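You operate a simulated robot arm through the tools that you are given. There is no shell and no other tool. Be economical: measure what you need, move in short steps, check, and stop when the job is done.

You are at the controls of a simulated two-armed robot. One attempt, no reset.

## Task
Take the dish cloth from the hob worktop and lay it out flat on the fridge worktop.

The check looks at the end state, three seconds after you hand in, the way a careful person would. Anything else that was tipped, shoved, dropped, spilled or broken makes it a failure. Flat cloth is picked up by pressing the open fingertips on it (5 to 10 N) and closing them slowly along it; thin cloth reads only 2 to 8 mm in the jaws.

## Robot
Two 7-joint arms with two-finger parallel grippers on one trunk, on a base that drives. Base frame: it is fixed to the floor where the robot stands at the start and does not move with it; the origin is under the middle of the robot, x ahead of it, y to its left, z up; the surface under the hand at the start is at about z = 0.91. Units: m, rad, N and s.
The left shoulder is at the start at [0.07, 0.188, 1.134], the right one opposite. With the tool pointing down near the work surface each hand reaches from about 0.34 to 0.8 m from the robot's upright axis, wherever it stands, measured 20 degrees to its own side. Places, roughly: fridge worktop [-0.2, -1.8, 0.9]. Payload 3.91 kg a hand.
Tool frame (each hand has its own): the origin (TCP) lies between the finger pads and is the grasp point; the fingertips stand 0.03 m ahead of it; z points along the fingers, y is the line along which they close. The gripper opens to 0.11 m. The fingers are 0.02 m wide and 0.01 m thick; the gripper's body (0.048 by 0.112 m) begins 0.055 m behind the TCP.
Orientation is told as [roll, pitch, yaw] about the base's x, y, z axes, in that order, counted from this pose: with the fingers straight down and closing along the base's y, the tool's x points along the base's -x, its y along +y and its z along -z.

## Interface
- The arms move only by the tool play_rows. It takes "left_motion", "right_motion" or both (then of equal length, played together; a hand with none holds still); each is text: rows parted by semicolons, each of 7 numbers parted by spaces: the shift along the tool's x, y, z in mm, then the turn, a rotation vector about the tool's x, y, z in rad, then the gripper command, from -1 (fully open) to 1 (shut), values between in proportion. In form: x y z wx wy wz claw; .... A call has 1 to 8 rows; each row shifts and turns the commanded pose from where the row before left it, along the tool's axes as they then stand. Rows are played at 5 a second. More than 0.05 m and 0.15 rad between two rows, or a gripper value outside its range, and nothing of the call is played. A pose out of reach is approached as far as the arm can. The call stops where the force on the tool passes 40 N (or 10 N more than at its start, if that is more) or the arm is blocked; 0.2 s more then pass. The fingers move at their own pace (about 0.072 m/s each) and stop on an object; they squeeze with about 38 N. The grip force told is the motor's: it shows also when the fingers shut on nothing. Time passes only in rows, and 0.2 s behind the last, so rows that do not move let the fingers close. It gives the time, the measured TCP pose, the force on the tool (base axes), the opening and the grip force at its end, in the units of the frame above (readings bear some noise), with the torque about the TCP (base axes, N m) and any sound that the robot's microphone picked up, and new pictures: "show" is both (left out), scene, wrist or none (wrist: the cameras of the hands that moved).
- Cameras (640 x 400 px; columns grow to the right, rows downward): "scene" is now at [0.1404, 0.0022, 1.3627]; the picture's right is [0.03, -1.00, 0.00], its down [-0.55, -0.01, -0.83] and it looks along [0.83, 0.02, -0.55] (base axes); focal length 254 px, centre (320, 200). "left" rides on the left gripper at [0.072, -0.017, -0.103] in its tool frame; the picture's right is [0.23, 0.97, 0.00], its down [-0.76, 0.18, -0.62] and it looks along [-0.61, 0.14, 0.78] (tool axes); focal length 222 px, centre (320, 200). "right" rides on the right gripper at [0.072, 0.017, -0.103] in its tool frame; the picture's right is [-0.23, 0.97, 0.00], its down [-0.76, -0.18, -0.62] and it looks along [-0.61, -0.14, 0.78] (tool axes); focal length 222 px, centre (320, 200). There is no depth. A picture from a camera that has moved, and an enlarged one, comes with that camera's place and axes in the base frame and with its lens.
- lift_body(by): slides the trunk up (or, below 0, down) by that many m; the arms and the scene camera ride with it, the base frame stays. It gives what a move gives, with no picture.
- roll_base(legs): drives the robot by 1 to 6 legs, each [ahead, turn to the left] in m and rad, along the robot's own axes; the way and the turn of a leg run together, so that a leg with both is an arc; at most 1.5 m and 3.142 rad a leg. The arms and the cameras ride along, it lands a little off, and it stops where it bumps. It gives what a move gives, and a new picture of the scene camera.
- pan_tilt(pan, tilt): turns the head with the scene camera to pan (to the left, within 1.501 rad either way) and tilt (down, from -0.506 to 1.204), counted from straight ahead of the robot. It gives what a move gives, and a new picture of the scene camera.
- close_up(camera, box): a new picture of the part [left, top, right, bottom] of that camera's present view, enlarged. The clock stands still meanwhile.
- sign_off(): hands the job in; it is judged then, once.

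Go step by step. Nothing tells you exact positions but the pictures and the camera data: compare them with the known pose of the tool, close in by small moves and look again before you grip or let go. The budget is 120 turns and 260 pictures, counting those below and the enlarged ones. Unless the task says otherwise, let go and move clear before handing in, and close with one line.

The tools are called after "Request:" as name(argument=value, ...) on one line, values as JSON. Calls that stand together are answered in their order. play_rows: Moves the arms, as the interface text tells. Its arguments: {"type":"object","properties":{"left_motion":{"type":"string"},"right_motion":{"type":"string"},"show":{"type":"string","enum":["both","scene","wrist","none"]}},"required":[]} The other tools are called the same way: lift_body (by) slides the trunk up or down; roll_base (legs) drives the base; pan_tilt (pan, tilt) turns the head that bears the scene camera; close_up (camera, box) takes an enlarged picture of a part of a camera's view; sign_off () hands the job in.

At the start:

```text
t: 0.0
left_tool_pos: [0.5369, 0.3045, 1.1483]
left_orientation: [0.001, 0.002, 0.002]
left_ft_force: [-0.3, -1.2, -1.4]
left_wrist_torque: [-0.01, 0.0, 0.04]
left_grip_width: 0.11
left_gripper_force: 0.0
right_tool_pos: [0.63, -0.1794, 1.1503]
right_orientation: [0.0, 0.0, 0.001]
right_ft_force: [-0.1, -1.0, 0.5]
right_wrist_torque: [0.01, 0.0, -0.04]
right_grip_width: 0.11
right_gripper_force: 0.0
trunk travel left (down, up): [-0.644, 0.296]
robot x, y, heading: [-0.0022, 0.0017, -0.001]
head pan, tilt: [0.026, 0.585]
```

scene: 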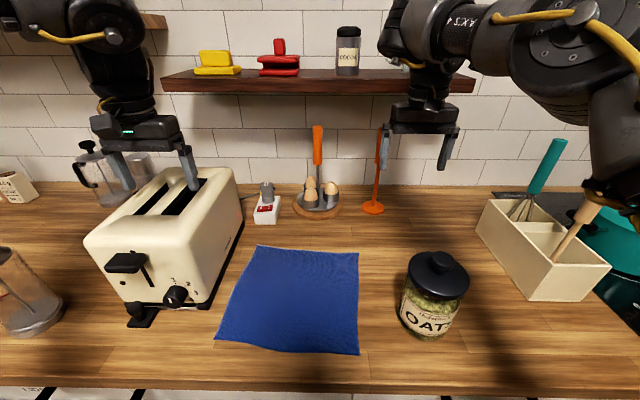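
right: 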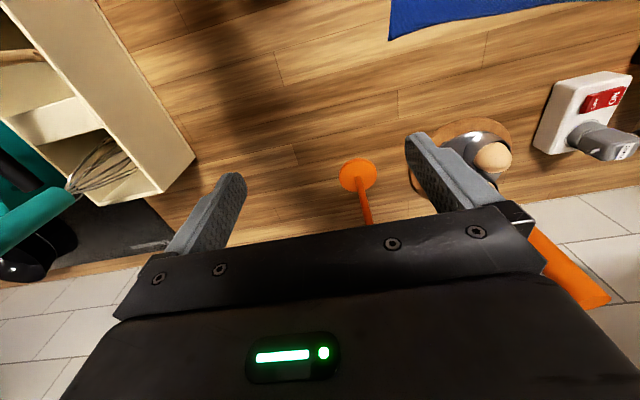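
left: 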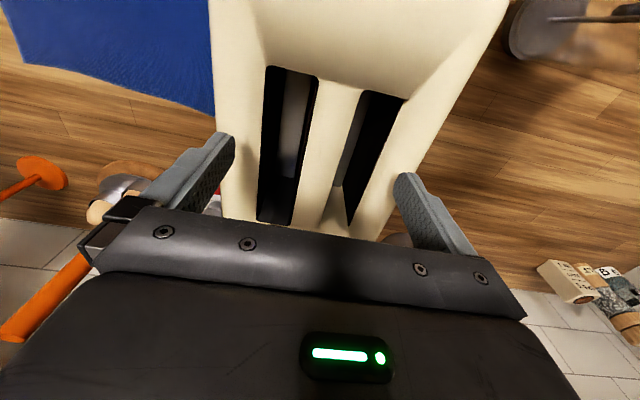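

The cloth lies flat at roughly x 0.36–0.60, y −0.07–0.18, just to the right of the toaster. Before planning the grip, I'll look at the target worktop on the right.

Request:
pan_tilt(pan=-1.5, tilt=0.4)

Request:
pan_tilt(pan=-0.8, tilt=0.5)

Request:
pan_tilt(pan=0, tilt=0.8)

```text
t: 1.6
left_tool_pos: [0.5365, 0.3052, 1.149]
left_orientation: [0.0, 0.0, 0.0]
left_ft_force: [-0.6, -0.4, -0.4]
left_wrist_torque: [0.01, 0.0, -0.02]
left_grip_width: 0.1102
left_gripper_force: 0.1
right_tool_pos: [0.6283, -0.178, 1.15]
right_orientation: [0.0, 0.0, 0.0]
right_ft_force: [-0.7, 0.0, 0.1]
right_wrist_torque: [0.0, 0.01, 0.03]
right_grip_width: 0.1101
right_gripper_force: 0.0
trunk travel left (down, up): [-0.644, 0.296]
robot x, y, heading: [0.0001, -0.0008, -0.001]
head pan, tilt: [-1.499, 0.4]
camera scene: at [0.0583, -0.0926, 1.3796], right [-1.0, -0.07, 0.0], down [-0.03, 0.39, -0.92], along [0.07, -0.92, -0.39], focal length 254 px, centre (320, 200)
```

scene: 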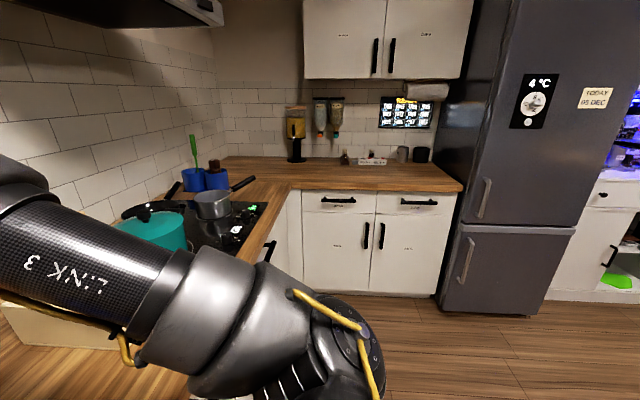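

```text
t: 2.7
left_tool_pos: [0.5359, 0.3052, 1.1487]
left_orientation: [0.002, 0.001, 0.003]
left_ft_force: [0.2, -0.6, -0.8]
left_wrist_torque: [-0.01, 0.01, 0.01]
left_grip_width: 0.1102
left_gripper_force: 0.0
right_tool_pos: [0.6288, -0.1782, 1.1504]
right_orientation: [0.0, 0.001, 0.001]
right_ft_force: [0.0, -0.2, 0.9]
right_wrist_torque: [0.03, -0.01, 0.05]
right_grip_width: 0.1098
right_gripper_force: 0.0
trunk travel left (down, up): [-0.644, 0.296]
robot x, y, heading: [-0.0022, -0.0003, 0.0]
head pan, tilt: [-0.799, 0.499]
camera scene: at [0.1149, -0.0655, 1.3705], right [-0.72, -0.7, 0.0], down [-0.33, 0.34, -0.88], along [0.61, -0.63, -0.48], focal length 254 px, centre (320, 200)
```

scene: 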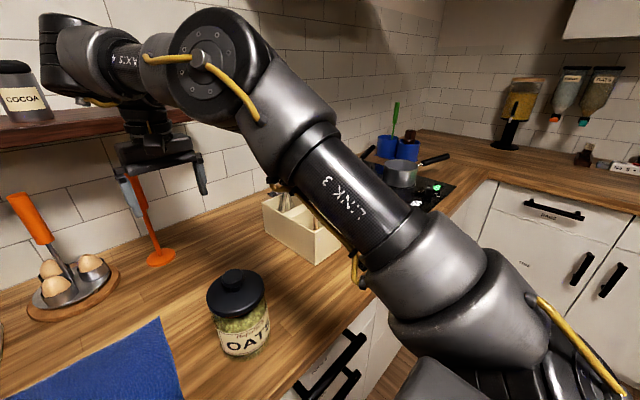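

```text
t: 3.8
left_tool_pos: [0.5367, 0.3053, 1.149]
left_orientation: [-0.001, -0.002, 0.0]
left_ft_force: [-0.3, -0.4, 0.6]
left_wrist_torque: [-0.01, 0.0, 0.0]
left_grip_width: 0.11
left_gripper_force: 0.2
right_tool_pos: [0.6272, -0.1794, 1.1503]
right_orientation: [0.0, 0.001, 0.001]
right_ft_force: [0.2, 0.2, 0.0]
right_wrist_torque: [-0.02, 0.02, -0.05]
right_grip_width: 0.11
right_gripper_force: 0.1
trunk travel left (down, up): [-0.644, 0.296]
robot x, y, heading: [0.0006, -0.0, 0.002]
head pan, tilt: [0.0, 0.799]
camera scene: at [0.1323, -0.0003, 1.3445], right [0.0, -1.0, 0.0], down [-0.72, 0.0, -0.7], along [0.7, 0.0, -0.72], focal length 254 px, centre (320, 200)
```

scene: 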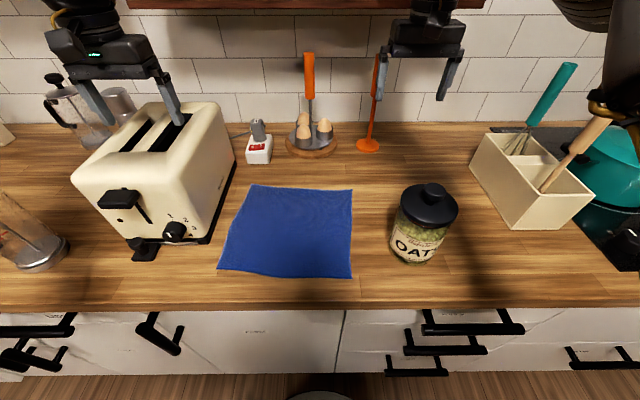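

The fridge worktop is clear: its front edge is at about y −1.36 and it runs x −0.59…0.31. I'll grip the cloth by its far edge with both hands near the corners, so first I'll move both hands above those points.

Request:
play_rows(left_motion="0 0 -40 0 0 0 0.36;-14 -41 0 0 0 0 0.36;-14 -41 0 0 0 0 0.36;-14 -41 0 0 0 0 0.36;-14 -40 0 0 0 0 0.36;0 0 46 0 0 0 0.36;0 0 46 0 0 0 0.36;0 0 46 0 0 0 0.36", right_motion="0 0 0 0 0 0 0.36;13 32 0 0 0 0 0.36;13 32 0 0 0 0 0.36;13 32 0 0 0 0 0.36;12 32 0 0 0 0 0.36;0 0 33 0 0 0 0.36;0 0 33 0 0 0 0.36;0 0 33 0 0 0 0.36")

```text
t: 5.6
left_tool_pos: [0.5955, 0.143, 1.0505]
left_orientation: [0.0, 0.001, 0.002]
left_ft_force: [0.9, -1.2, -0.4]
left_wrist_torque: [-0.02, 0.0, -0.04]
left_grip_width: 0.0354
left_gripper_force: 0.1
right_tool_pos: [0.5777, -0.0497, 1.0511]
right_orientation: [0.001, 0.002, 0.0]
right_ft_force: [-0.9, 0.1, -0.5]
right_wrist_torque: [-0.01, 0.02, 0.02]
right_grip_width: 0.0351
right_gripper_force: 0.1
trunk travel left (down, up): [-0.644, 0.296]
robot x, y, heading: [-0.0004, 0.0003, -0.007]
head pan, tilt: [0.0, 0.799]
camera scene: at [0.1348, -0.0005, 1.3444], right [0.0, -1.0, 0.0], down [-0.72, 0.0, -0.7], along [0.7, 0.0, -0.72], focal length 254 px, centre (320, 200)
camera right: at [0.5049, -0.0328, 1.1553], right [0.23, 0.97, 0.0], down [0.76, -0.18, 0.62], along [0.61, -0.14, -0.78], focal length 222 px, centre (320, 200)
camera left: at [0.5229, 0.1245, 1.1519], right [-0.23, 0.97, 0.0], down [0.76, 0.18, 0.62], along [0.61, 0.14, -0.78], focal length 222 px, centre (320, 200)
```

scene: 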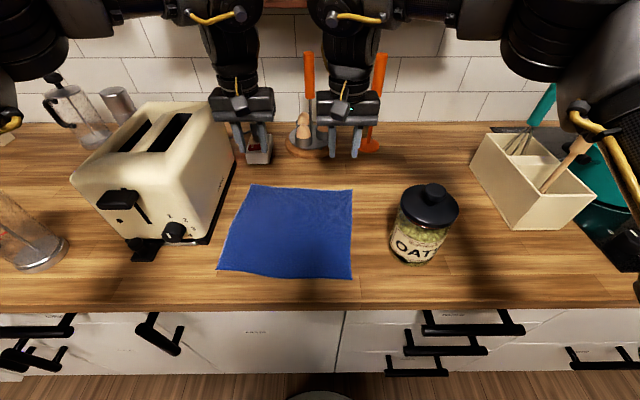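
right: 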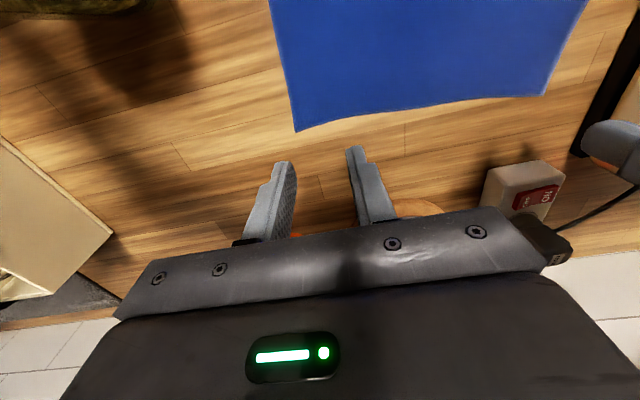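
left: 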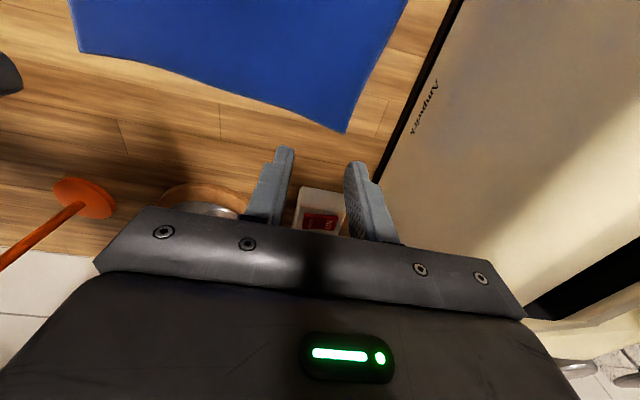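

Both wrist views confirm the far corners at (0.594, −0.081) and (0.611, 0.171), so the fingertips are about 1.5 cm inside the far edge. Next I'll lower to just above the cloth.

Request:
play_rows(left_motion="1 0 40 0 0 0 0.36;1 0 40 0 0 0 0.36;0 0 20 0 0 0 0.36;0 0 4 0 0 0 0.36", right_motion="-1 0 40 0 0 0 0.36;-1 0 40 0 0 0 0.36;0 0 20 0 0 0 0.36;0 0 4 0 0 0 0.36", show="wrist")

```text
t: 6.6
left_tool_pos: [0.5906, 0.1426, 0.9456]
left_orientation: [0.0, -0.001, 0.002]
left_ft_force: [-0.1, 0.5, 0.6]
left_wrist_torque: [-0.02, 0.02, -0.01]
left_grip_width: 0.0355
left_gripper_force: 0.0
right_tool_pos: [0.5793, -0.0499, 0.9474]
right_orientation: [0.001, 0.0, 0.0]
right_ft_force: [-0.2, -0.4, 0.5]
right_wrist_torque: [-0.05, 0.04, 0.02]
right_grip_width: 0.035
right_gripper_force: 0.1
trunk travel left (down, up): [-0.644, 0.296]
robot x, y, heading: [-0.0006, 0.0022, -0.002]
head pan, tilt: [0.0, 0.799]
camera right: at [0.5069, -0.0336, 1.0517], right [0.23, 0.97, 0.0], down [0.76, -0.18, 0.62], along [0.61, -0.14, -0.78], focal length 222 px, centre (320, 200)
camera left: at [0.5183, 0.1237, 1.048], right [-0.23, 0.97, 0.0], down [0.76, 0.18, 0.62], along [0.61, 0.14, -0.78], focal length 222 px, centre (320, 200)
```

right: 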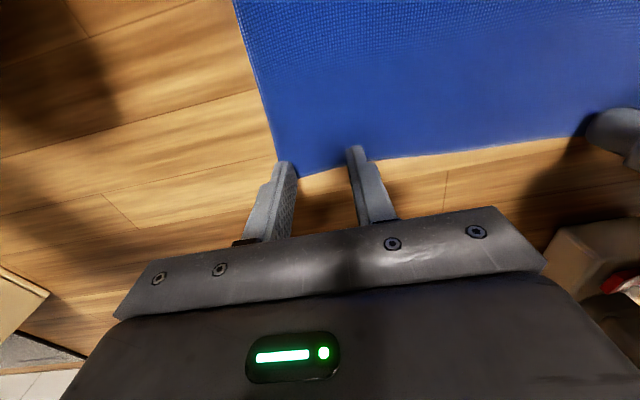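
left: 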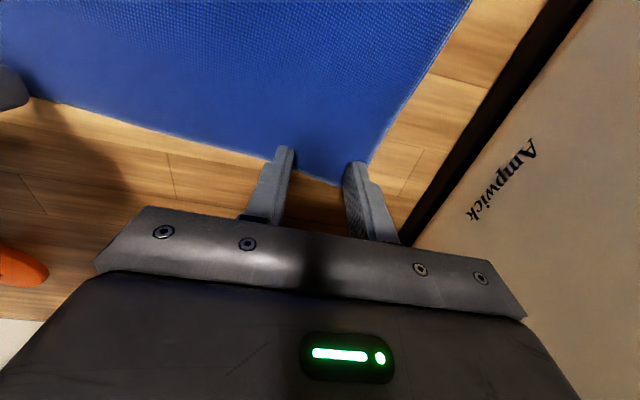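

The outer fingertips sit right at the cloth's side edges. I'll shift both hands a few mm inward and then press down in small steps.

Request:
play_rows(left_motion="2 -7 0 0 0 0 0.36;0 0 3 0 0 0 0.36;0 0 2 0 0 0 0.36", right_motion="3 7 0 0 0 0 0.36;0 0 4 0 0 0 0.36;0 0 3 0 0 0 0.36", show="none")

```text
t: 7.4
left_tool_pos: [0.5883, 0.1354, 0.9416]
left_orientation: [0.0, 0.0, 0.001]
left_ft_force: [0.4, -0.2, 0.7]
left_wrist_torque: [-0.01, -0.02, -0.01]
left_grip_width: 0.0352
left_gripper_force: 0.1
right_tool_pos: [0.5763, -0.0428, 0.9423]
right_orientation: [0.0, 0.001, -0.001]
right_ft_force: [1.2, -0.2, 2.2]
right_wrist_torque: [-0.02, 0.0, 0.0]
right_grip_width: 0.035
right_gripper_force: 0.1
trunk travel left (down, up): [-0.644, 0.296]
robot x, y, heading: [-0.0032, 0.0016, -0.0]
head pan, tilt: [0.0, 0.799]
```

Request:
play_rows(left_motion="0 0 1.5 0 0 0 0.36;0 0 0 0 0 0 0.36", right_motion="0 0 1.5 0 0 0 0.36;0 0 0 0 0 0 0.36", show="none")

```text
t: 8.0
left_tool_pos: [0.5878, 0.1346, 0.942]
left_orientation: [-0.002, -0.001, 0.002]
left_ft_force: [1.8, 1.8, 7.8]
left_wrist_torque: [0.02, -0.05, -0.01]
left_grip_width: 0.0353
left_gripper_force: 0.0
right_tool_pos: [0.5747, -0.0442, 0.9422]
right_orientation: [0.003, -0.003, 0.0]
right_ft_force: [4.5, 0.2, 16.9]
right_wrist_torque: [-0.02, -0.14, -0.01]
right_grip_width: 0.0352
right_gripper_force: 0.0
trunk travel left (down, up): [-0.644, 0.296]
robot x, y, heading: [0.0013, -0.0033, 0.001]
head pan, tilt: [0.0, 0.799]
```

Both hands are pressing: left 8 N, right 17 N. I'll ease the right hand up a little and close both slowly along the cloth.

Request:
play_rows(left_motion="0 0 0 0 0 0 0.36;0 0 0 0 0 0 0.45;0 0 0 0 0 0 0.54;0 0 0 0 0 0 0.63;0 0 0 0 0 0 0.72;0 0 0 0 0 0 0.81;0 0 0 0 0 0 0.9;0 0 0 0 0 0 1", right_motion="0 0 -0.9 0 0 0 0.36;0 0 0 0 0 0 0.45;0 0 0 0 0 0 0.54;0 0 0 0 0 0 0.63;0 0 0 0 0 0 0.72;0 0 0 0 0 0 0.81;0 0 0 0 0 0 0.9;0 0 0 0 0 0 1")

```text
t: 9.8
left_tool_pos: [0.5864, 0.1348, 0.9411]
left_orientation: [0.002, 0.0, 0.003]
left_ft_force: [-0.6, 0.0, 10.1]
left_wrist_torque: [0.0, 0.01, 0.02]
left_grip_width: 0.0
left_gripper_force: 37.9
right_tool_pos: [0.5746, -0.0442, 0.9415]
right_orientation: [-0.001, -0.002, 0.001]
right_ft_force: [-1.4, -0.6, 12.9]
right_wrist_torque: [0.02, 0.07, 0.0]
right_grip_width: 0.0
right_gripper_force: 38.4
trunk travel left (down, up): [-0.644, 0.296]
robot x, y, heading: [0.0029, 0.0012, -0.0]
head pan, tilt: [0.0, 0.799]
camera scene: at [0.1292, -0.0004, 1.3449], right [0.0, -1.0, 0.0], down [-0.72, 0.0, -0.7], along [0.7, 0.0, -0.72], focal length 254 px, centre (320, 200)
camera right: at [0.5006, -0.0273, 1.0457], right [0.23, 0.97, 0.0], down [0.76, -0.18, 0.62], along [0.61, -0.14, -0.78], focal length 222 px, centre (320, 200)
camera left: at [0.5133, 0.1164, 1.0433], right [-0.23, 0.97, 0.0], down [0.76, 0.18, 0.62], along [0.61, 0.14, -0.78], focal length 222 px, centre (320, 200)
```

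scene: 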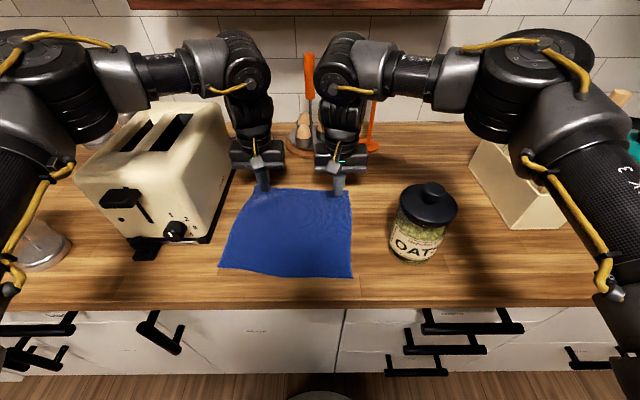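
right: 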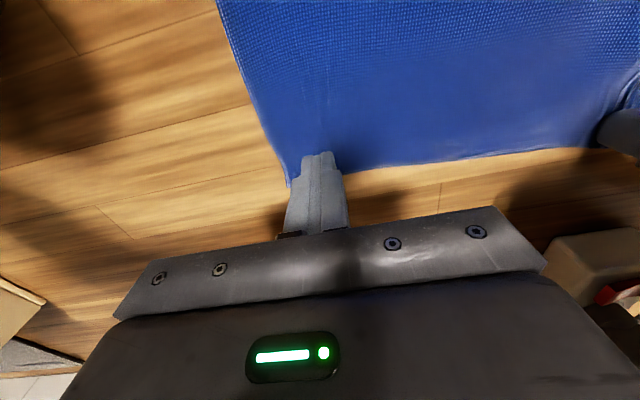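
left: 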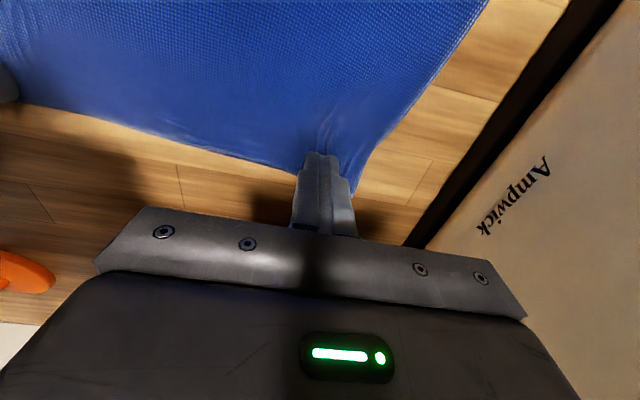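

The jaws read 0.0 mm, so the cloth probably slipped out. I'll lift slightly to check.

Request:
play_rows(left_motion="0 0 -12 0 0 0 1;0 0 -12 0 0 0 1", right_motion="0 0 -12 0 0 0 1;0 0 -12 0 0 0 1", show="wrist")

```text
t: 10.4
left_tool_pos: [0.5864, 0.1353, 0.9641]
left_orientation: [0.0, 0.0, 0.002]
left_ft_force: [-0.7, -0.1, 0.0]
left_wrist_torque: [0.01, 0.0, 0.01]
left_grip_width: 0.0
left_gripper_force: 37.7
right_tool_pos: [0.5747, -0.0442, 0.9652]
right_orientation: [0.0, 0.002, 0.002]
right_ft_force: [0.3, -0.1, 0.6]
right_wrist_torque: [-0.02, 0.0, 0.02]
right_grip_width: 0.0
right_gripper_force: 37.4
trunk travel left (down, up): [-0.644, 0.296]
robot x, y, heading: [-0.0026, -0.0042, 0.002]
head pan, tilt: [0.0, 0.799]
camera right: at [0.5021, -0.0264, 1.069], right [0.23, 0.97, 0.0], down [0.76, -0.18, 0.62], along [0.61, -0.14, -0.78], focal length 222 px, centre (320, 200)
camera left: at [0.514, 0.1169, 1.0668], right [-0.23, 0.97, 0.0], down [0.76, 0.18, 0.62], along [0.61, 0.14, -0.78], focal length 222 px, centre (320, 200)
```

right: 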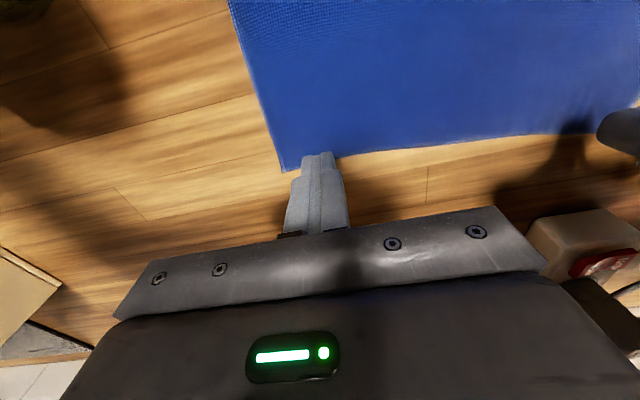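
left: 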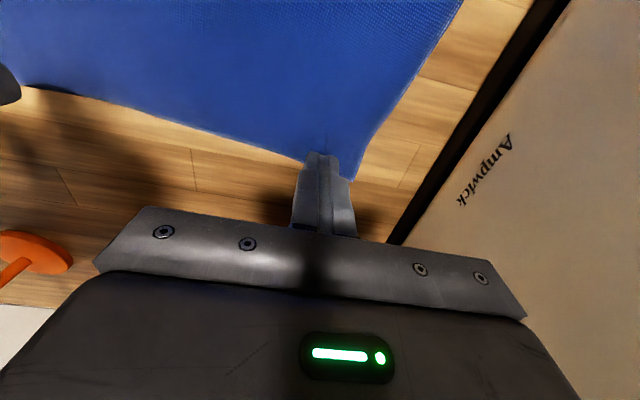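

Confirmed: no grip. I'll try again with a wider opening, about 1 cm further in from the edge, and a slower close.

Request:
play_rows(left_motion="10 -7 0 0 0 0 0;0 0 0 0 0 0 0;0 0 10 0 0 0 0;0 0 9 0 0 0 0;0 0 3 0 0 0 0;0 0 1 0 0 0 0;0 0 0.5 0 0 0 0;0 0 0 0 0 0 0", right_motion="10 8 0 0 0 0 0;0 0 0 0 0 0 0;0 0 10 0 0 0 0;0 0 9 0 0 0 0;0 0 3 0 0 0 0;0 0 1 0 0 0 0;0 0 0.5 0 0 0 0;0 0 0 0 0 0 0", show="none")

```text
t: 12.2
left_tool_pos: [0.5785, 0.1299, 0.9414]
left_orientation: [0.0, -0.002, 0.001]
left_ft_force: [0.8, -0.8, 8.2]
left_wrist_torque: [0.02, -0.08, 0.02]
left_grip_width: 0.055
left_gripper_force: 0.0
right_tool_pos: [0.5665, -0.0351, 0.9417]
right_orientation: [0.001, -0.002, 0.001]
right_ft_force: [0.9, 0.5, 4.6]
right_wrist_torque: [-0.03, -0.02, -0.01]
right_grip_width: 0.0548
right_gripper_force: 0.1
trunk travel left (down, up): [-0.644, 0.296]
robot x, y, heading: [-0.0009, 0.0021, 0.004]
head pan, tilt: [0.0, 0.799]
```

Both are pressing in range (8 N and 5 N). I'll close slowly and watch for slip.

Request:
play_rows(left_motion="0 0 0 0 0 0 0.06;0 0 0 0 0 0 0.12;0 0 0 0 0 0 0.18;0 0 0 0 0 0 0.24;0 0 0 0 0 0 0.3;0 0 0 0 0 0 0.36;0 0 0 0 0 0 0.42;0 0 0 0 0 0 0.48", right_motion="0 0 0.3 0 0 0 0.06;0 0 0 0 0 0 0.12;0 0 0 0 0 0 0.18;0 0 0 0 0 0 0.24;0 0 0 0 0 0 0.3;0 0 0 0 0 0 0.36;0 0 0 0 0 0 0.42;0 0 0 0 0 0 0.48", show="wrist")

```text
t: 14.0
left_tool_pos: [0.5766, 0.1298, 0.9421]
left_orientation: [0.005, -0.001, 0.004]
left_ft_force: [0.0, 0.3, 5.0]
left_wrist_torque: [0.04, -0.02, -0.01]
left_grip_width: 0.0286
left_gripper_force: 0.1
right_tool_pos: [0.5646, -0.0371, 0.9422]
right_orientation: [-0.001, -0.001, 0.001]
right_ft_force: [-1.1, -0.1, 16.2]
right_wrist_torque: [0.06, 0.01, 0.06]
right_grip_width: 0.0274
right_gripper_force: 0.0
trunk travel left (down, up): [-0.644, 0.296]
robot x, y, heading: [0.0015, -0.0006, -0.004]
head pan, tilt: [0.0, 0.799]
camera right: at [0.4918, -0.0195, 1.0456], right [0.23, 0.97, 0.0], down [0.76, -0.18, 0.62], along [0.61, -0.14, -0.78], focal length 222 px, centre (320, 200)
camera left: at [0.5041, 0.1111, 1.0435], right [-0.23, 0.97, 0.0], down [0.76, 0.18, 0.63], along [0.61, 0.15, -0.78], focal length 222 px, centre (320, 200)
```

right: 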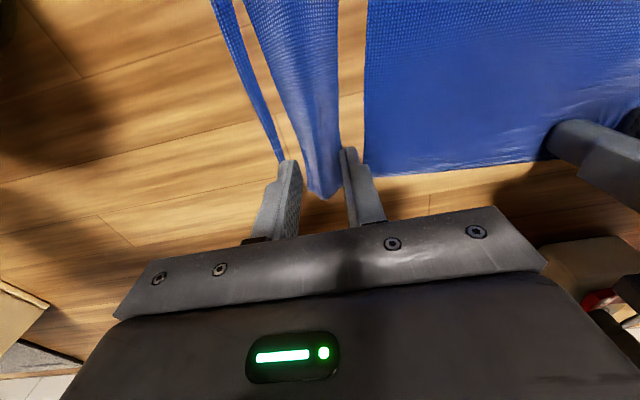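
left: 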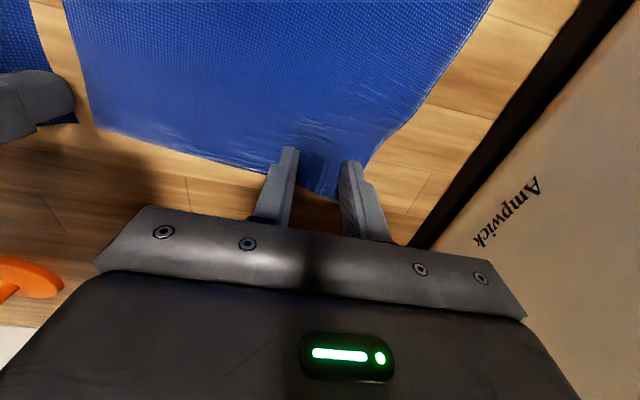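

The right hand has raised a fold between its fingers. The left is bunching less, so I'll press it slightly harder and keep closing both.

Request:
play_rows(left_motion="0 0 0.6 0 0 0 0.52;0 0 0 0 0 0 0.58;0 0 0 0 0 0 0.64;0 0 0 0 0 0 0.7;0 0 0 0 0 0 0.76;0 0 0 0 0 0 0.82;0 0 0 0 0 0 0.9;0 0 0 0 0 0 1", right_motion="0 0 0 0 0 0 0.52;0 0 0 0 0 0 0.58;0 0 0 0 0 0 0.64;0 0 0 0 0 0 0.7;0 0 0 0 0 0 0.76;0 0 0 0 0 0 0.82;0 0 0 0 0 0 0.9;0 0 0 0 0 0 1", show="wrist")

```text
t: 15.8
left_tool_pos: [0.5764, 0.1292, 0.9426]
left_orientation: [0.001, -0.001, 0.002]
left_ft_force: [0.0, 0.2, 11.4]
left_wrist_torque: [0.02, 0.02, 0.05]
left_grip_width: 0.0
left_gripper_force: 38.0
right_tool_pos: [0.5644, -0.0352, 0.9414]
right_orientation: [-0.001, -0.003, 0.001]
right_ft_force: [0.2, 2.3, 13.7]
right_wrist_torque: [0.05, 0.01, -0.03]
right_grip_width: 0.0025
right_gripper_force: 37.7
trunk travel left (down, up): [-0.644, 0.296]
robot x, y, heading: [0.0014, -0.0019, -0.001]
head pan, tilt: [0.0, 0.799]
camera right: at [0.4915, -0.0181, 1.0457], right [0.23, 0.97, 0.0], down [0.76, -0.18, 0.62], along [0.61, -0.14, -0.78], focal length 222 px, centre (320, 200)
camera left: at [0.5042, 0.1109, 1.0434], right [-0.23, 0.97, 0.0], down [0.76, 0.18, 0.62], along [0.61, 0.14, -0.78], focal length 222 px, centre (320, 200)
```

right: 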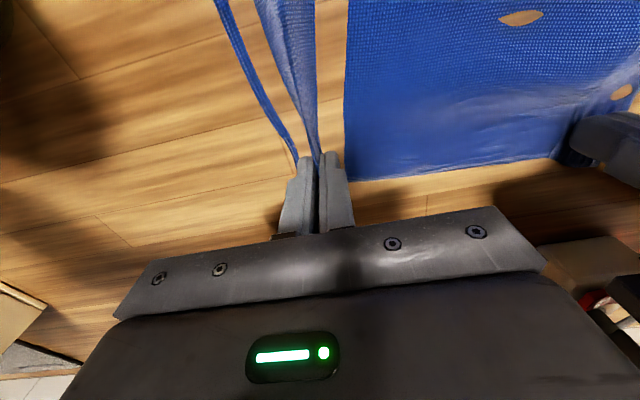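
left: 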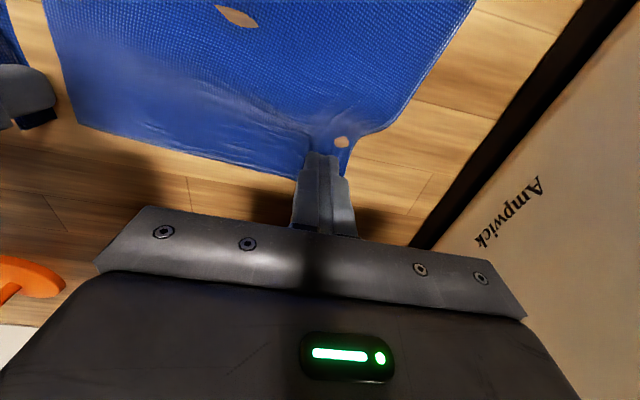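

The right hand holds the cloth (2.5 mm in the jaws) but the left is empty. I'll regrip with the left alone, further in from the corner and pressing harder.

Request:
play_rows(left_motion="0 0 -10 0 0 0 1;0 0 -10 0 0 0 0.5;8 -5 0 0 0 0 0;8 -5 0 0 0 0 0;0 0 10 0 0 0 0;0 0 9 0 0 0 0;0 0 1.5 0 0 0 0;0 0 0 0 0 0 0", show="wrist")

```text
t: 17.6
left_tool_pos: [0.5598, 0.1182, 0.9418]
left_orientation: [-0.001, -0.004, 0.001]
left_ft_force: [-0.6, 0.5, 5.7]
left_wrist_torque: [0.13, 0.01, 0.03]
left_grip_width: 0.0552
left_gripper_force: 0.5
right_tool_pos: [0.5654, -0.0346, 0.9421]
right_orientation: [0.001, -0.001, 0.002]
right_ft_force: [-1.6, 1.6, 16.2]
right_wrist_torque: [0.06, 0.11, -0.02]
right_grip_width: 0.0027
right_gripper_force: 38.6
trunk travel left (down, up): [-0.644, 0.296]
robot x, y, heading: [0.0014, -0.0032, -0.003]
head pan, tilt: [0.0, 0.799]
camera left: at [0.4871, 0.0995, 1.0434], right [-0.23, 0.97, 0.0], down [0.76, 0.18, 0.63], along [0.61, 0.14, -0.78], focal length 222 px, centre (320, 200)
```

left: 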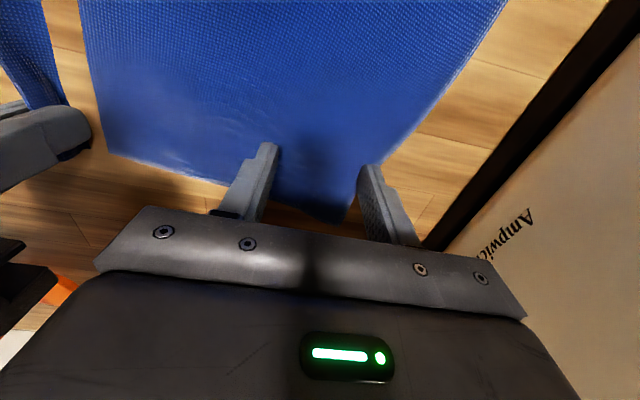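

The outer finger is off the side of the cloth. I'll lift, move inward, narrow the opening to 45 mm and press again.

Request:
play_rows(left_motion="0 0 -10 0 0 0 0.18;4 -12 0 0 0 0 0.18;0 0 9 0 0 0 0.18;0 0 1.6 0 0 0 0.18;0 0 0 0 0 0 0.18", show="wrist")

```text
t: 18.8
left_tool_pos: [0.5564, 0.1051, 0.9409]
left_orientation: [0.0, -0.005, 0.002]
left_ft_force: [-3.3, 0.2, 12.7]
left_wrist_torque: [0.34, 0.08, 0.05]
left_grip_width: 0.0455
left_gripper_force: 0.2
right_tool_pos: [0.5644, -0.0342, 0.9416]
right_orientation: [0.0, -0.004, 0.0]
right_ft_force: [1.8, 2.0, 11.5]
right_wrist_torque: [0.11, -0.03, 0.01]
right_grip_width: 0.0024
right_gripper_force: 37.9
trunk travel left (down, up): [-0.644, 0.296]
robot x, y, heading: [0.0022, -0.0014, 0.0]
head pan, tilt: [0.0, 0.799]
camera left: at [0.4833, 0.0873, 1.0432], right [-0.23, 0.97, 0.0], down [0.76, 0.18, 0.63], along [0.61, 0.14, -0.78], focal length 222 px, centre (320, 200)
```

left: 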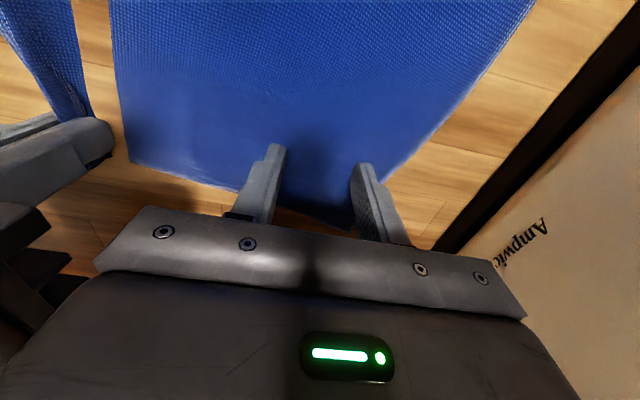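

Request:
play_rows(left_motion="0 0 0 0 0 0 0.24;0 0 0 0 0 0 0.3;0 0 0 0 0 0 0.36;0 0 0 0 0 0 0.42;0 0 0 0 0 0 0.48", show="wrist")

```text
t: 20.0
left_tool_pos: [0.5562, 0.106, 0.9413]
left_orientation: [0.002, -0.004, 0.002]
left_ft_force: [1.8, 0.9, 23.4]
left_wrist_torque: [0.39, -0.05, -0.04]
left_grip_width: 0.0283
left_gripper_force: 0.1
right_tool_pos: [0.5648, -0.0358, 0.942]
right_orientation: [0.0, -0.003, -0.001]
right_ft_force: [1.7, 1.7, 7.1]
right_wrist_torque: [0.07, -0.02, 0.01]
right_grip_width: 0.0026
right_gripper_force: 37.5
trunk travel left (down, up): [-0.644, 0.296]
robot x, y, heading: [0.0009, -0.0052, 0.002]
head pan, tilt: [0.0, 0.799]
camera left: at [0.4834, 0.0867, 1.0431], right [-0.23, 0.97, 0.0], down [0.76, 0.18, 0.63], along [0.61, 0.14, -0.78], focal length 222 px, centre (320, 200)
```

left: 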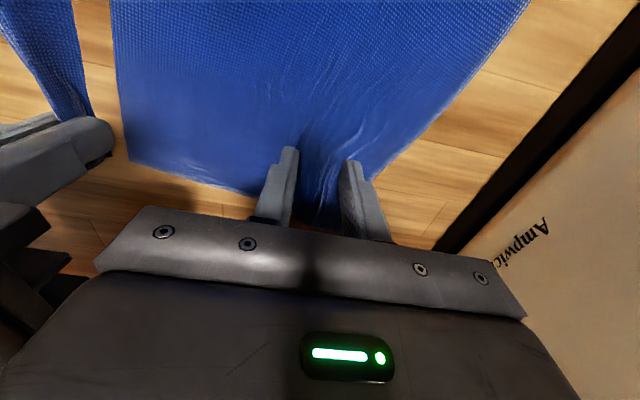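

A ridge is forming between the left fingers now. I'll keep closing.

Request:
play_rows(left_motion="0 0 0 0 0 0 0.54;0 0 0 0 0 0 0.6;0 0 0 0 0 0 0.66;0 0 0 0 0 0 0.72;0 0 0 0 0 0 0.78;0 0 0 0 0 0 0.85;0 0 0 0 0 0 0.93;0 0 0 0 0 0 1", show="wrist")

```text
t: 21.8
left_tool_pos: [0.5558, 0.1054, 0.9412]
left_orientation: [0.0, -0.003, 0.001]
left_ft_force: [-2.2, -2.7, 30.4]
left_wrist_torque: [0.07, 0.03, -0.31]
left_grip_width: 0.0029
left_gripper_force: 37.8
right_tool_pos: [0.5627, -0.033, 0.9428]
right_orientation: [0.003, -0.003, 0.004]
right_ft_force: [0.8, 11.1, 1.6]
right_wrist_torque: [0.35, -0.01, 0.06]
right_grip_width: 0.0025
right_gripper_force: 38.1
trunk travel left (down, up): [-0.644, 0.296]
robot x, y, heading: [-0.0015, -0.0041, 0.0]
head pan, tilt: [0.0, 0.799]
camera left: at [0.4827, 0.0869, 1.0431], right [-0.23, 0.97, 0.0], down [0.76, 0.18, 0.63], along [0.61, 0.14, -0.78], focal length 222 px, centre (320, 200)
```

left: 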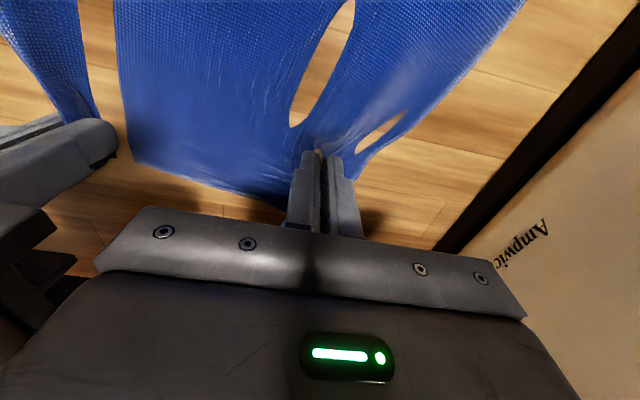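

Both hands now hold the cloth (2.9 and 2.5 mm). I'll lift together, gently.

Request:
play_rows(left_motion="0 0 -10 0 0 0 1;0 0 -20 0 0 0 1;0 0 -25 0 0 0 1;0 0 -25 0 0 0 1;0 0 -25 0 0 0 1;0 0 -25 0 0 0 1", right_motion="0 0 -10 0 0 0 1;0 0 -20 0 0 0 1;0 0 -25 0 0 0 1;0 0 -25 0 0 0 1;0 0 -25 0 0 0 1;0 0 -25 0 0 0 1")

```text
t: 23.2
left_tool_pos: [0.555, 0.1055, 1.0696]
left_orientation: [0.0, 0.001, -0.002]
left_ft_force: [-0.3, -12.8, -0.2]
left_wrist_torque: [-0.36, 0.01, -0.34]
left_grip_width: 0.0034
left_gripper_force: 38.0
right_tool_pos: [0.5655, -0.0333, 1.0725]
right_orientation: [0.001, 0.001, 0.002]
right_ft_force: [1.6, 12.0, -0.1]
right_wrist_torque: [0.42, -0.09, 0.03]
right_grip_width: 0.0021
right_gripper_force: 38.1
trunk travel left (down, up): [-0.644, 0.296]
robot x, y, heading: [0.0008, 0.0007, 0.003]
head pan, tilt: [0.0, 0.799]
camera scene: at [0.1306, -0.0001, 1.3446], right [0.0, -1.0, 0.0], down [-0.72, 0.0, -0.7], along [0.7, 0.0, -0.72], focal length 254 px, centre (320, 200)
camera right: at [0.4929, -0.0177, 1.1765], right [0.23, 0.97, 0.0], down [0.76, -0.18, 0.62], along [0.61, -0.14, -0.78], focal length 222 px, centre (320, 200)
camera left: at [0.483, 0.088, 1.171], right [-0.23, 0.97, 0.0], down [0.76, 0.18, 0.62], along [0.61, 0.14, -0.78], focal length 222 px, centre (320, 200)
```

scene: 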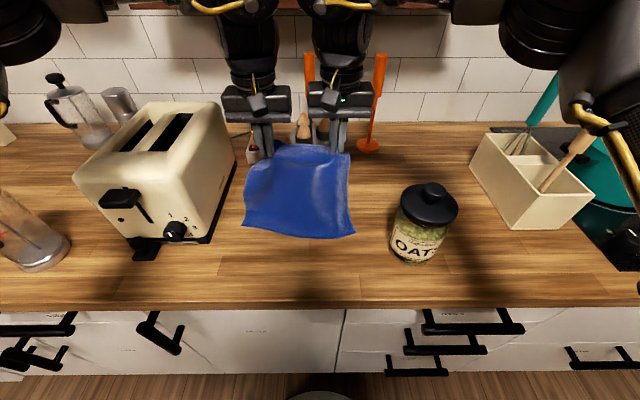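
right: 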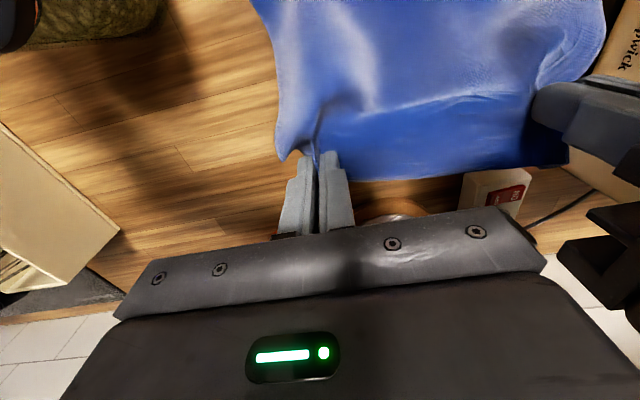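
left: 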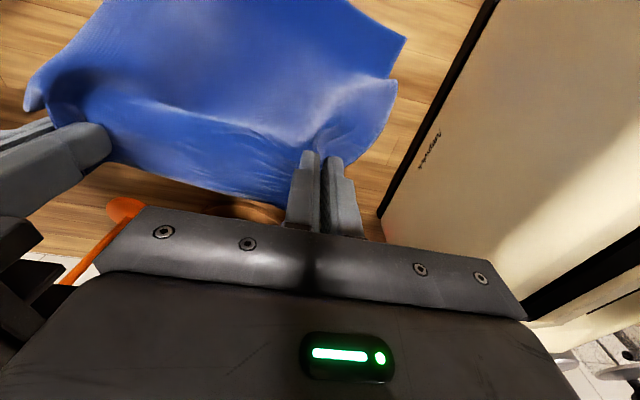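

The cloth is held but taut, with 12 N between the hands. I'll bring the hands slightly together to relax it, then raise it clear of the counter.

Request:
play_rows(left_motion="0 -2 -25 0 0 0 1;0 -1 -30 0 0 0 1;0 0 -30 0 0 0 1;0 0 -30 0 0 0 1;0 0 -30 0 0 0 1;0 0 -30 0 0 0 1;0 0 0 0 0 0 1", right_motion="0 2 -25 0 0 0 1;0 1 -30 0 0 0 1;0 0 -30 0 0 0 1;0 0 -30 0 0 0 1;0 0 -30 0 0 0 1;0 0 -30 0 0 0 1;0 0 0 0 0 0 1", show="scene")

```text
t: 24.8
left_tool_pos: [0.5573, 0.115, 1.2477]
left_orientation: [-0.025, -0.013, 0.021]
left_ft_force: [0.6, -0.2, -0.7]
left_wrist_torque: [-0.02, 0.03, 0.0]
left_grip_width: 0.0
left_gripper_force: 37.8
left hand out of reach, approached as far as the arm can: row 6
right_tool_pos: [0.5625, -0.0368, 1.2288]
right_orientation: [0.008, 0.011, -0.03]
right_ft_force: [0.0, 0.2, -0.4]
right_wrist_torque: [-0.04, 0.02, 0.02]
right_grip_width: 0.0022
right_gripper_force: 37.4
right hand out of reach, approached as far as the arm can: row 6
trunk travel left (down, up): [-0.644, 0.296]
robot x, y, heading: [0.0021, -0.0023, 0.005]
head pan, tilt: [0.0, 0.799]
camera scene: at [0.1343, 0.002, 1.3443], right [0.0, -1.0, 0.0], down [-0.72, 0.0, -0.7], along [0.7, 0.0, -0.72], focal length 254 px, centre (320, 200)
```

scene: 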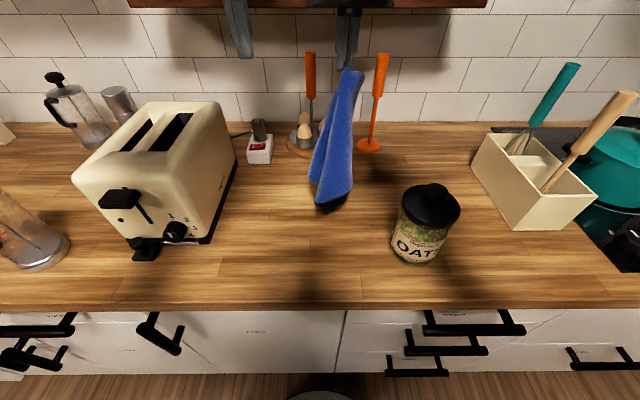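

The left hand slipped off under the tension, but the right still holds the cloth firmly. I'll carry it with the right hand and spread it out at the clear destination. Raise the trunk first, then back away from the counter.

Request:
lift_body(by=0.2)

Request:
roll_base(legs=[[-0.35, 0]])

```text
t: 27.0
left_tool_pos: [0.5567, 0.1131, 1.4478]
left_orientation: [-0.023, -0.015, 0.026]
left_ft_force: [0.1, -0.1, 0.3]
left_wrist_torque: [0.0, 0.0, -0.01]
left_grip_width: 0.0002
left_gripper_force: 37.3
right_tool_pos: [0.5587, -0.0375, 1.4314]
right_orientation: [0.011, 0.003, -0.026]
right_ft_force: [0.0, -0.4, -1.5]
right_wrist_torque: [0.01, -0.03, 0.03]
right_grip_width: 0.0025
right_gripper_force: 38.0
trunk travel left (down, up): [-0.844, 0.096]
robot x, y, heading: [-0.0, -0.0033, 0.003]
head pan, tilt: [0.0, 0.799]
```

```text
t: 29.2
left_tool_pos: [0.2131, 0.1157, 1.4471]
left_orientation: [-0.02, -0.009, 0.029]
left_ft_force: [0.0, 0.0, 0.4]
left_wrist_torque: [-0.01, -0.04, 0.01]
left_grip_width: 0.0
left_gripper_force: 37.9
right_tool_pos: [0.2159, -0.0346, 1.431]
right_orientation: [0.011, 0.004, -0.017]
right_ft_force: [0.5, -0.4, 0.0]
right_wrist_torque: [0.02, 0.04, 0.01]
right_grip_width: 0.0024
right_gripper_force: 38.5
trunk travel left (down, up): [-0.844, 0.096]
robot x, y, heading: [-0.3455, 0.0007, 0.004]
head pan, tilt: [0.0, 0.799]
camera scene: at [-0.2106, -0.0005, 1.5442], right [0.0, -1.0, 0.0], down [-0.72, 0.0, -0.7], along [0.7, 0.0, -0.72], focal length 254 px, centre (320, 200)
```

scene: 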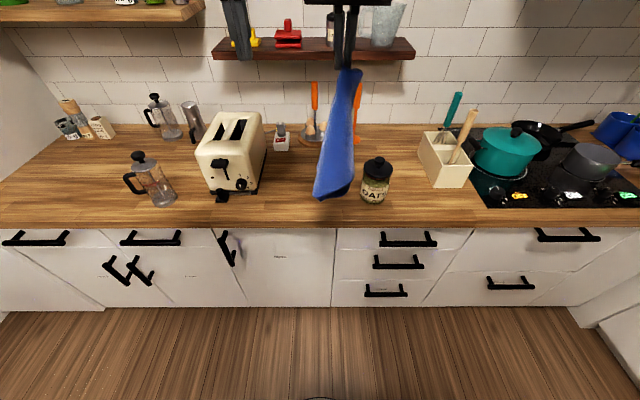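

The cloth is clear and the path is open. I'll turn toward the fridge worktop and stop a little short of it.

Request:
roll_base(legs=[[0, -1.269], [0.85, 0], [0, -0.302]])

```text
t: 32.8
left_tool_pos: [-0.0689, -0.4966, 1.4467]
left_orientation: [-0.02, -0.011, -1.238]
left_ft_force: [-0.2, 0.3, -0.4]
left_wrist_torque: [-0.01, 0.03, 0.0]
left_grip_width: 0.0
left_gripper_force: 37.7
right_tool_pos: [-0.2084, -0.5418, 1.4318]
right_orientation: [0.02, 0.0, -1.287]
right_ft_force: [0.1, -0.2, -1.0]
right_wrist_torque: [-0.03, 0.0, 0.06]
right_grip_width: 0.0025
right_gripper_force: 37.5
trunk travel left (down, up): [-0.844, 0.096]
robot x, y, heading: [-0.3471, -0.0, -1.268]
head pan, tilt: [0.0, 0.799]
stopped in leg 1: the robot was blocked; the commanded pose is now the measured one
camera scene: at [-0.3047, -0.1262, 1.5445], right [-0.95, -0.3, 0.0], down [-0.22, 0.68, -0.7], along [0.21, -0.66, -0.72], focal length 254 px, centre (320, 200)
```

scene: 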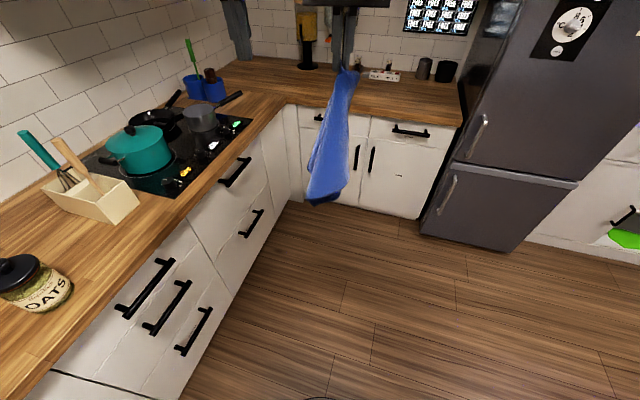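

It stopped right after the first turn, and the view ahead looks free. I'll test with a short drive.

Request:
roll_base(legs=[[0.15, 0]])

```text
t: 34.1
left_tool_pos: [-0.0251, -0.636, 1.4482]
left_orientation: [-0.022, -0.015, -1.239]
left_ft_force: [0.1, 0.8, 0.4]
left_wrist_torque: [-0.03, -0.03, 0.02]
left_grip_width: 0.0
left_gripper_force: 37.9
right_tool_pos: [-0.1662, -0.6797, 1.4334]
right_orientation: [0.018, -0.001, -1.287]
right_ft_force: [0.7, -0.2, 0.2]
right_wrist_torque: [-0.06, 0.01, 0.03]
right_grip_width: 0.0027
right_gripper_force: 38.4
trunk travel left (down, up): [-0.844, 0.096]
robot x, y, heading: [-0.2998, -0.1476, -1.266]
head pan, tilt: [0.0, 0.799]
camera scene: at [-0.2614, -0.2653, 1.5449], right [-0.95, -0.3, 0.0], down [-0.22, 0.68, -0.7], along [0.21, -0.67, -0.72], focal length 254 px, centre (320, 200)
```

scene: 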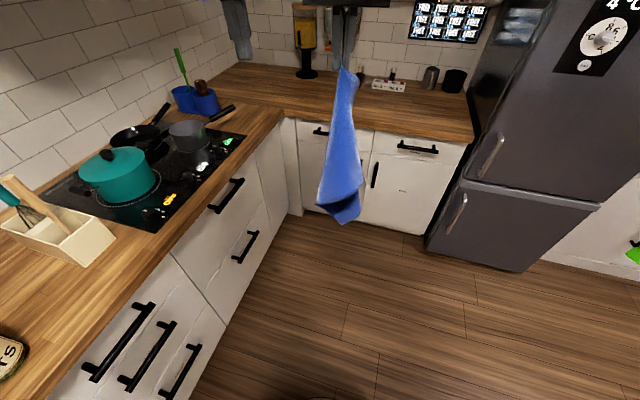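

That worked. I'll continue toward the worktop and then turn square to it.

Request:
roll_base(legs=[[0.6, 0], [0, -0.305]])

```text
t: 38.5
left_tool_pos: [-0.0047, -1.2752, 1.447]
left_orientation: [-0.024, -0.009, -1.543]
left_ft_force: [-0.4, -0.3, 0.3]
left_wrist_torque: [-0.01, 0.03, 0.03]
left_grip_width: 0.0
left_gripper_force: 37.8
right_tool_pos: [-0.1512, -1.2753, 1.4311]
right_orientation: [0.017, 0.001, -1.59]
right_ft_force: [-0.5, -0.5, 0.5]
right_wrist_torque: [-0.01, 0.01, 0.04]
right_grip_width: 0.0023
right_gripper_force: 38.1
trunk travel left (down, up): [-0.844, 0.096]
robot x, y, heading: [-0.1205, -0.7217, -1.572]
head pan, tilt: [0.0, 0.799]
camera scene: at [-0.1176, -0.8507, 1.5444], right [-1.0, 0.0, 0.0], down [0.0, 0.72, -0.7], along [0.0, -0.7, -0.72], focal length 254 px, centre (320, 200)
```

scene: 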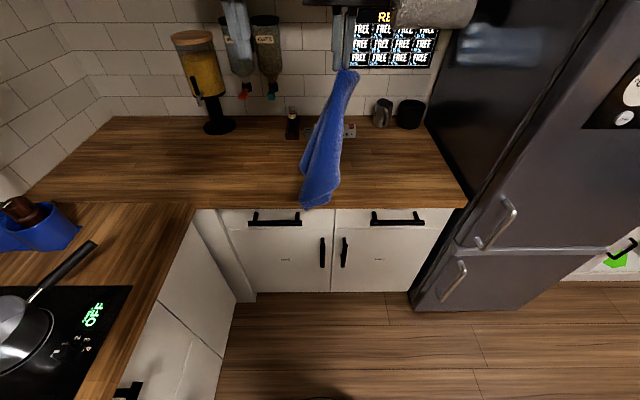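

The worktop front edge is at y≈−1.43 and it is clear from there to about y −1.9. The left hand is empty, so I'll move it aside, lower the trunk a little to stay under the wall cupboards, and drive closer.

Request:
play_rows(left_motion="0 40 0 0 0 0 1;0 40 0 0 0 0 1;0 40 0 0 0 0 0.3", show="none")

Request:
lift_body(by=-0.13)

Request:
roll_base(legs=[[0.24, 0]])

```text
t: 39.3
left_tool_pos: [0.1149, -1.2703, 1.4425]
left_orientation: [-0.023, -0.012, -1.544]
left_ft_force: [0.4, 0.5, 0.9]
left_wrist_torque: [0.0, 0.03, 0.02]
left_grip_width: 0.0388
left_gripper_force: 0.0
right_tool_pos: [-0.152, -1.2744, 1.4323]
right_orientation: [0.018, 0.0, -1.592]
right_ft_force: [0.1, -0.4, -0.4]
right_wrist_torque: [-0.01, 0.04, 0.05]
right_grip_width: 0.0022
right_gripper_force: 37.7
trunk travel left (down, up): [-0.844, 0.096]
robot x, y, heading: [-0.1218, -0.7213, -1.577]
head pan, tilt: [0.0, 0.799]
```

```text
t: 40.9
left_tool_pos: [0.1129, -1.2704, 1.3137]
left_orientation: [-0.019, -0.013, -1.544]
left_ft_force: [0.3, 0.4, 0.2]
left_wrist_torque: [0.01, 0.03, -0.03]
left_grip_width: 0.0384
left_gripper_force: 0.0
right_tool_pos: [-0.1528, -1.2735, 1.3021]
right_orientation: [0.019, -0.001, -1.592]
right_ft_force: [0.1, 1.4, -0.3]
right_wrist_torque: [-0.01, 0.01, 0.05]
right_grip_width: 0.0021
right_gripper_force: 37.9
trunk travel left (down, up): [-0.714, 0.226]
robot x, y, heading: [-0.1232, -0.7204, -1.571]
head pan, tilt: [0.0, 0.799]
```

```text
t: 42.7
left_tool_pos: [0.1121, -1.5139, 1.3138]
left_orientation: [-0.022, -0.013, -1.544]
left_ft_force: [-0.5, 0.1, 0.6]
left_wrist_torque: [-0.02, 0.0, 0.01]
left_grip_width: 0.0383
left_gripper_force: 0.0
right_tool_pos: [-0.1528, -1.5162, 1.3023]
right_orientation: [0.02, -0.002, -1.592]
right_ft_force: [-0.6, 0.1, -0.3]
right_wrist_torque: [0.01, -0.02, 0.03]
right_grip_width: 0.0028
right_gripper_force: 38.2
trunk travel left (down, up): [-0.714, 0.226]
robot x, y, heading: [-0.1228, -0.9625, -1.569]
head pan, tilt: [0.0, 0.799]
camera scene: at [-0.1191, -1.0922, 1.4147], right [-1.0, 0.0, 0.0], down [0.0, 0.72, -0.7], along [0.0, -0.7, -0.72], focal length 254 px, centre (320, 200)
```

scene: 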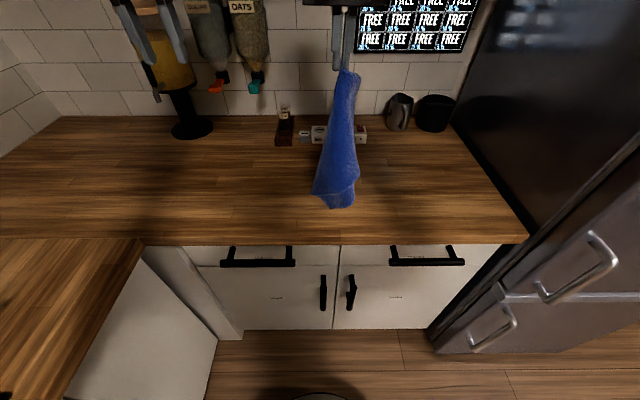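

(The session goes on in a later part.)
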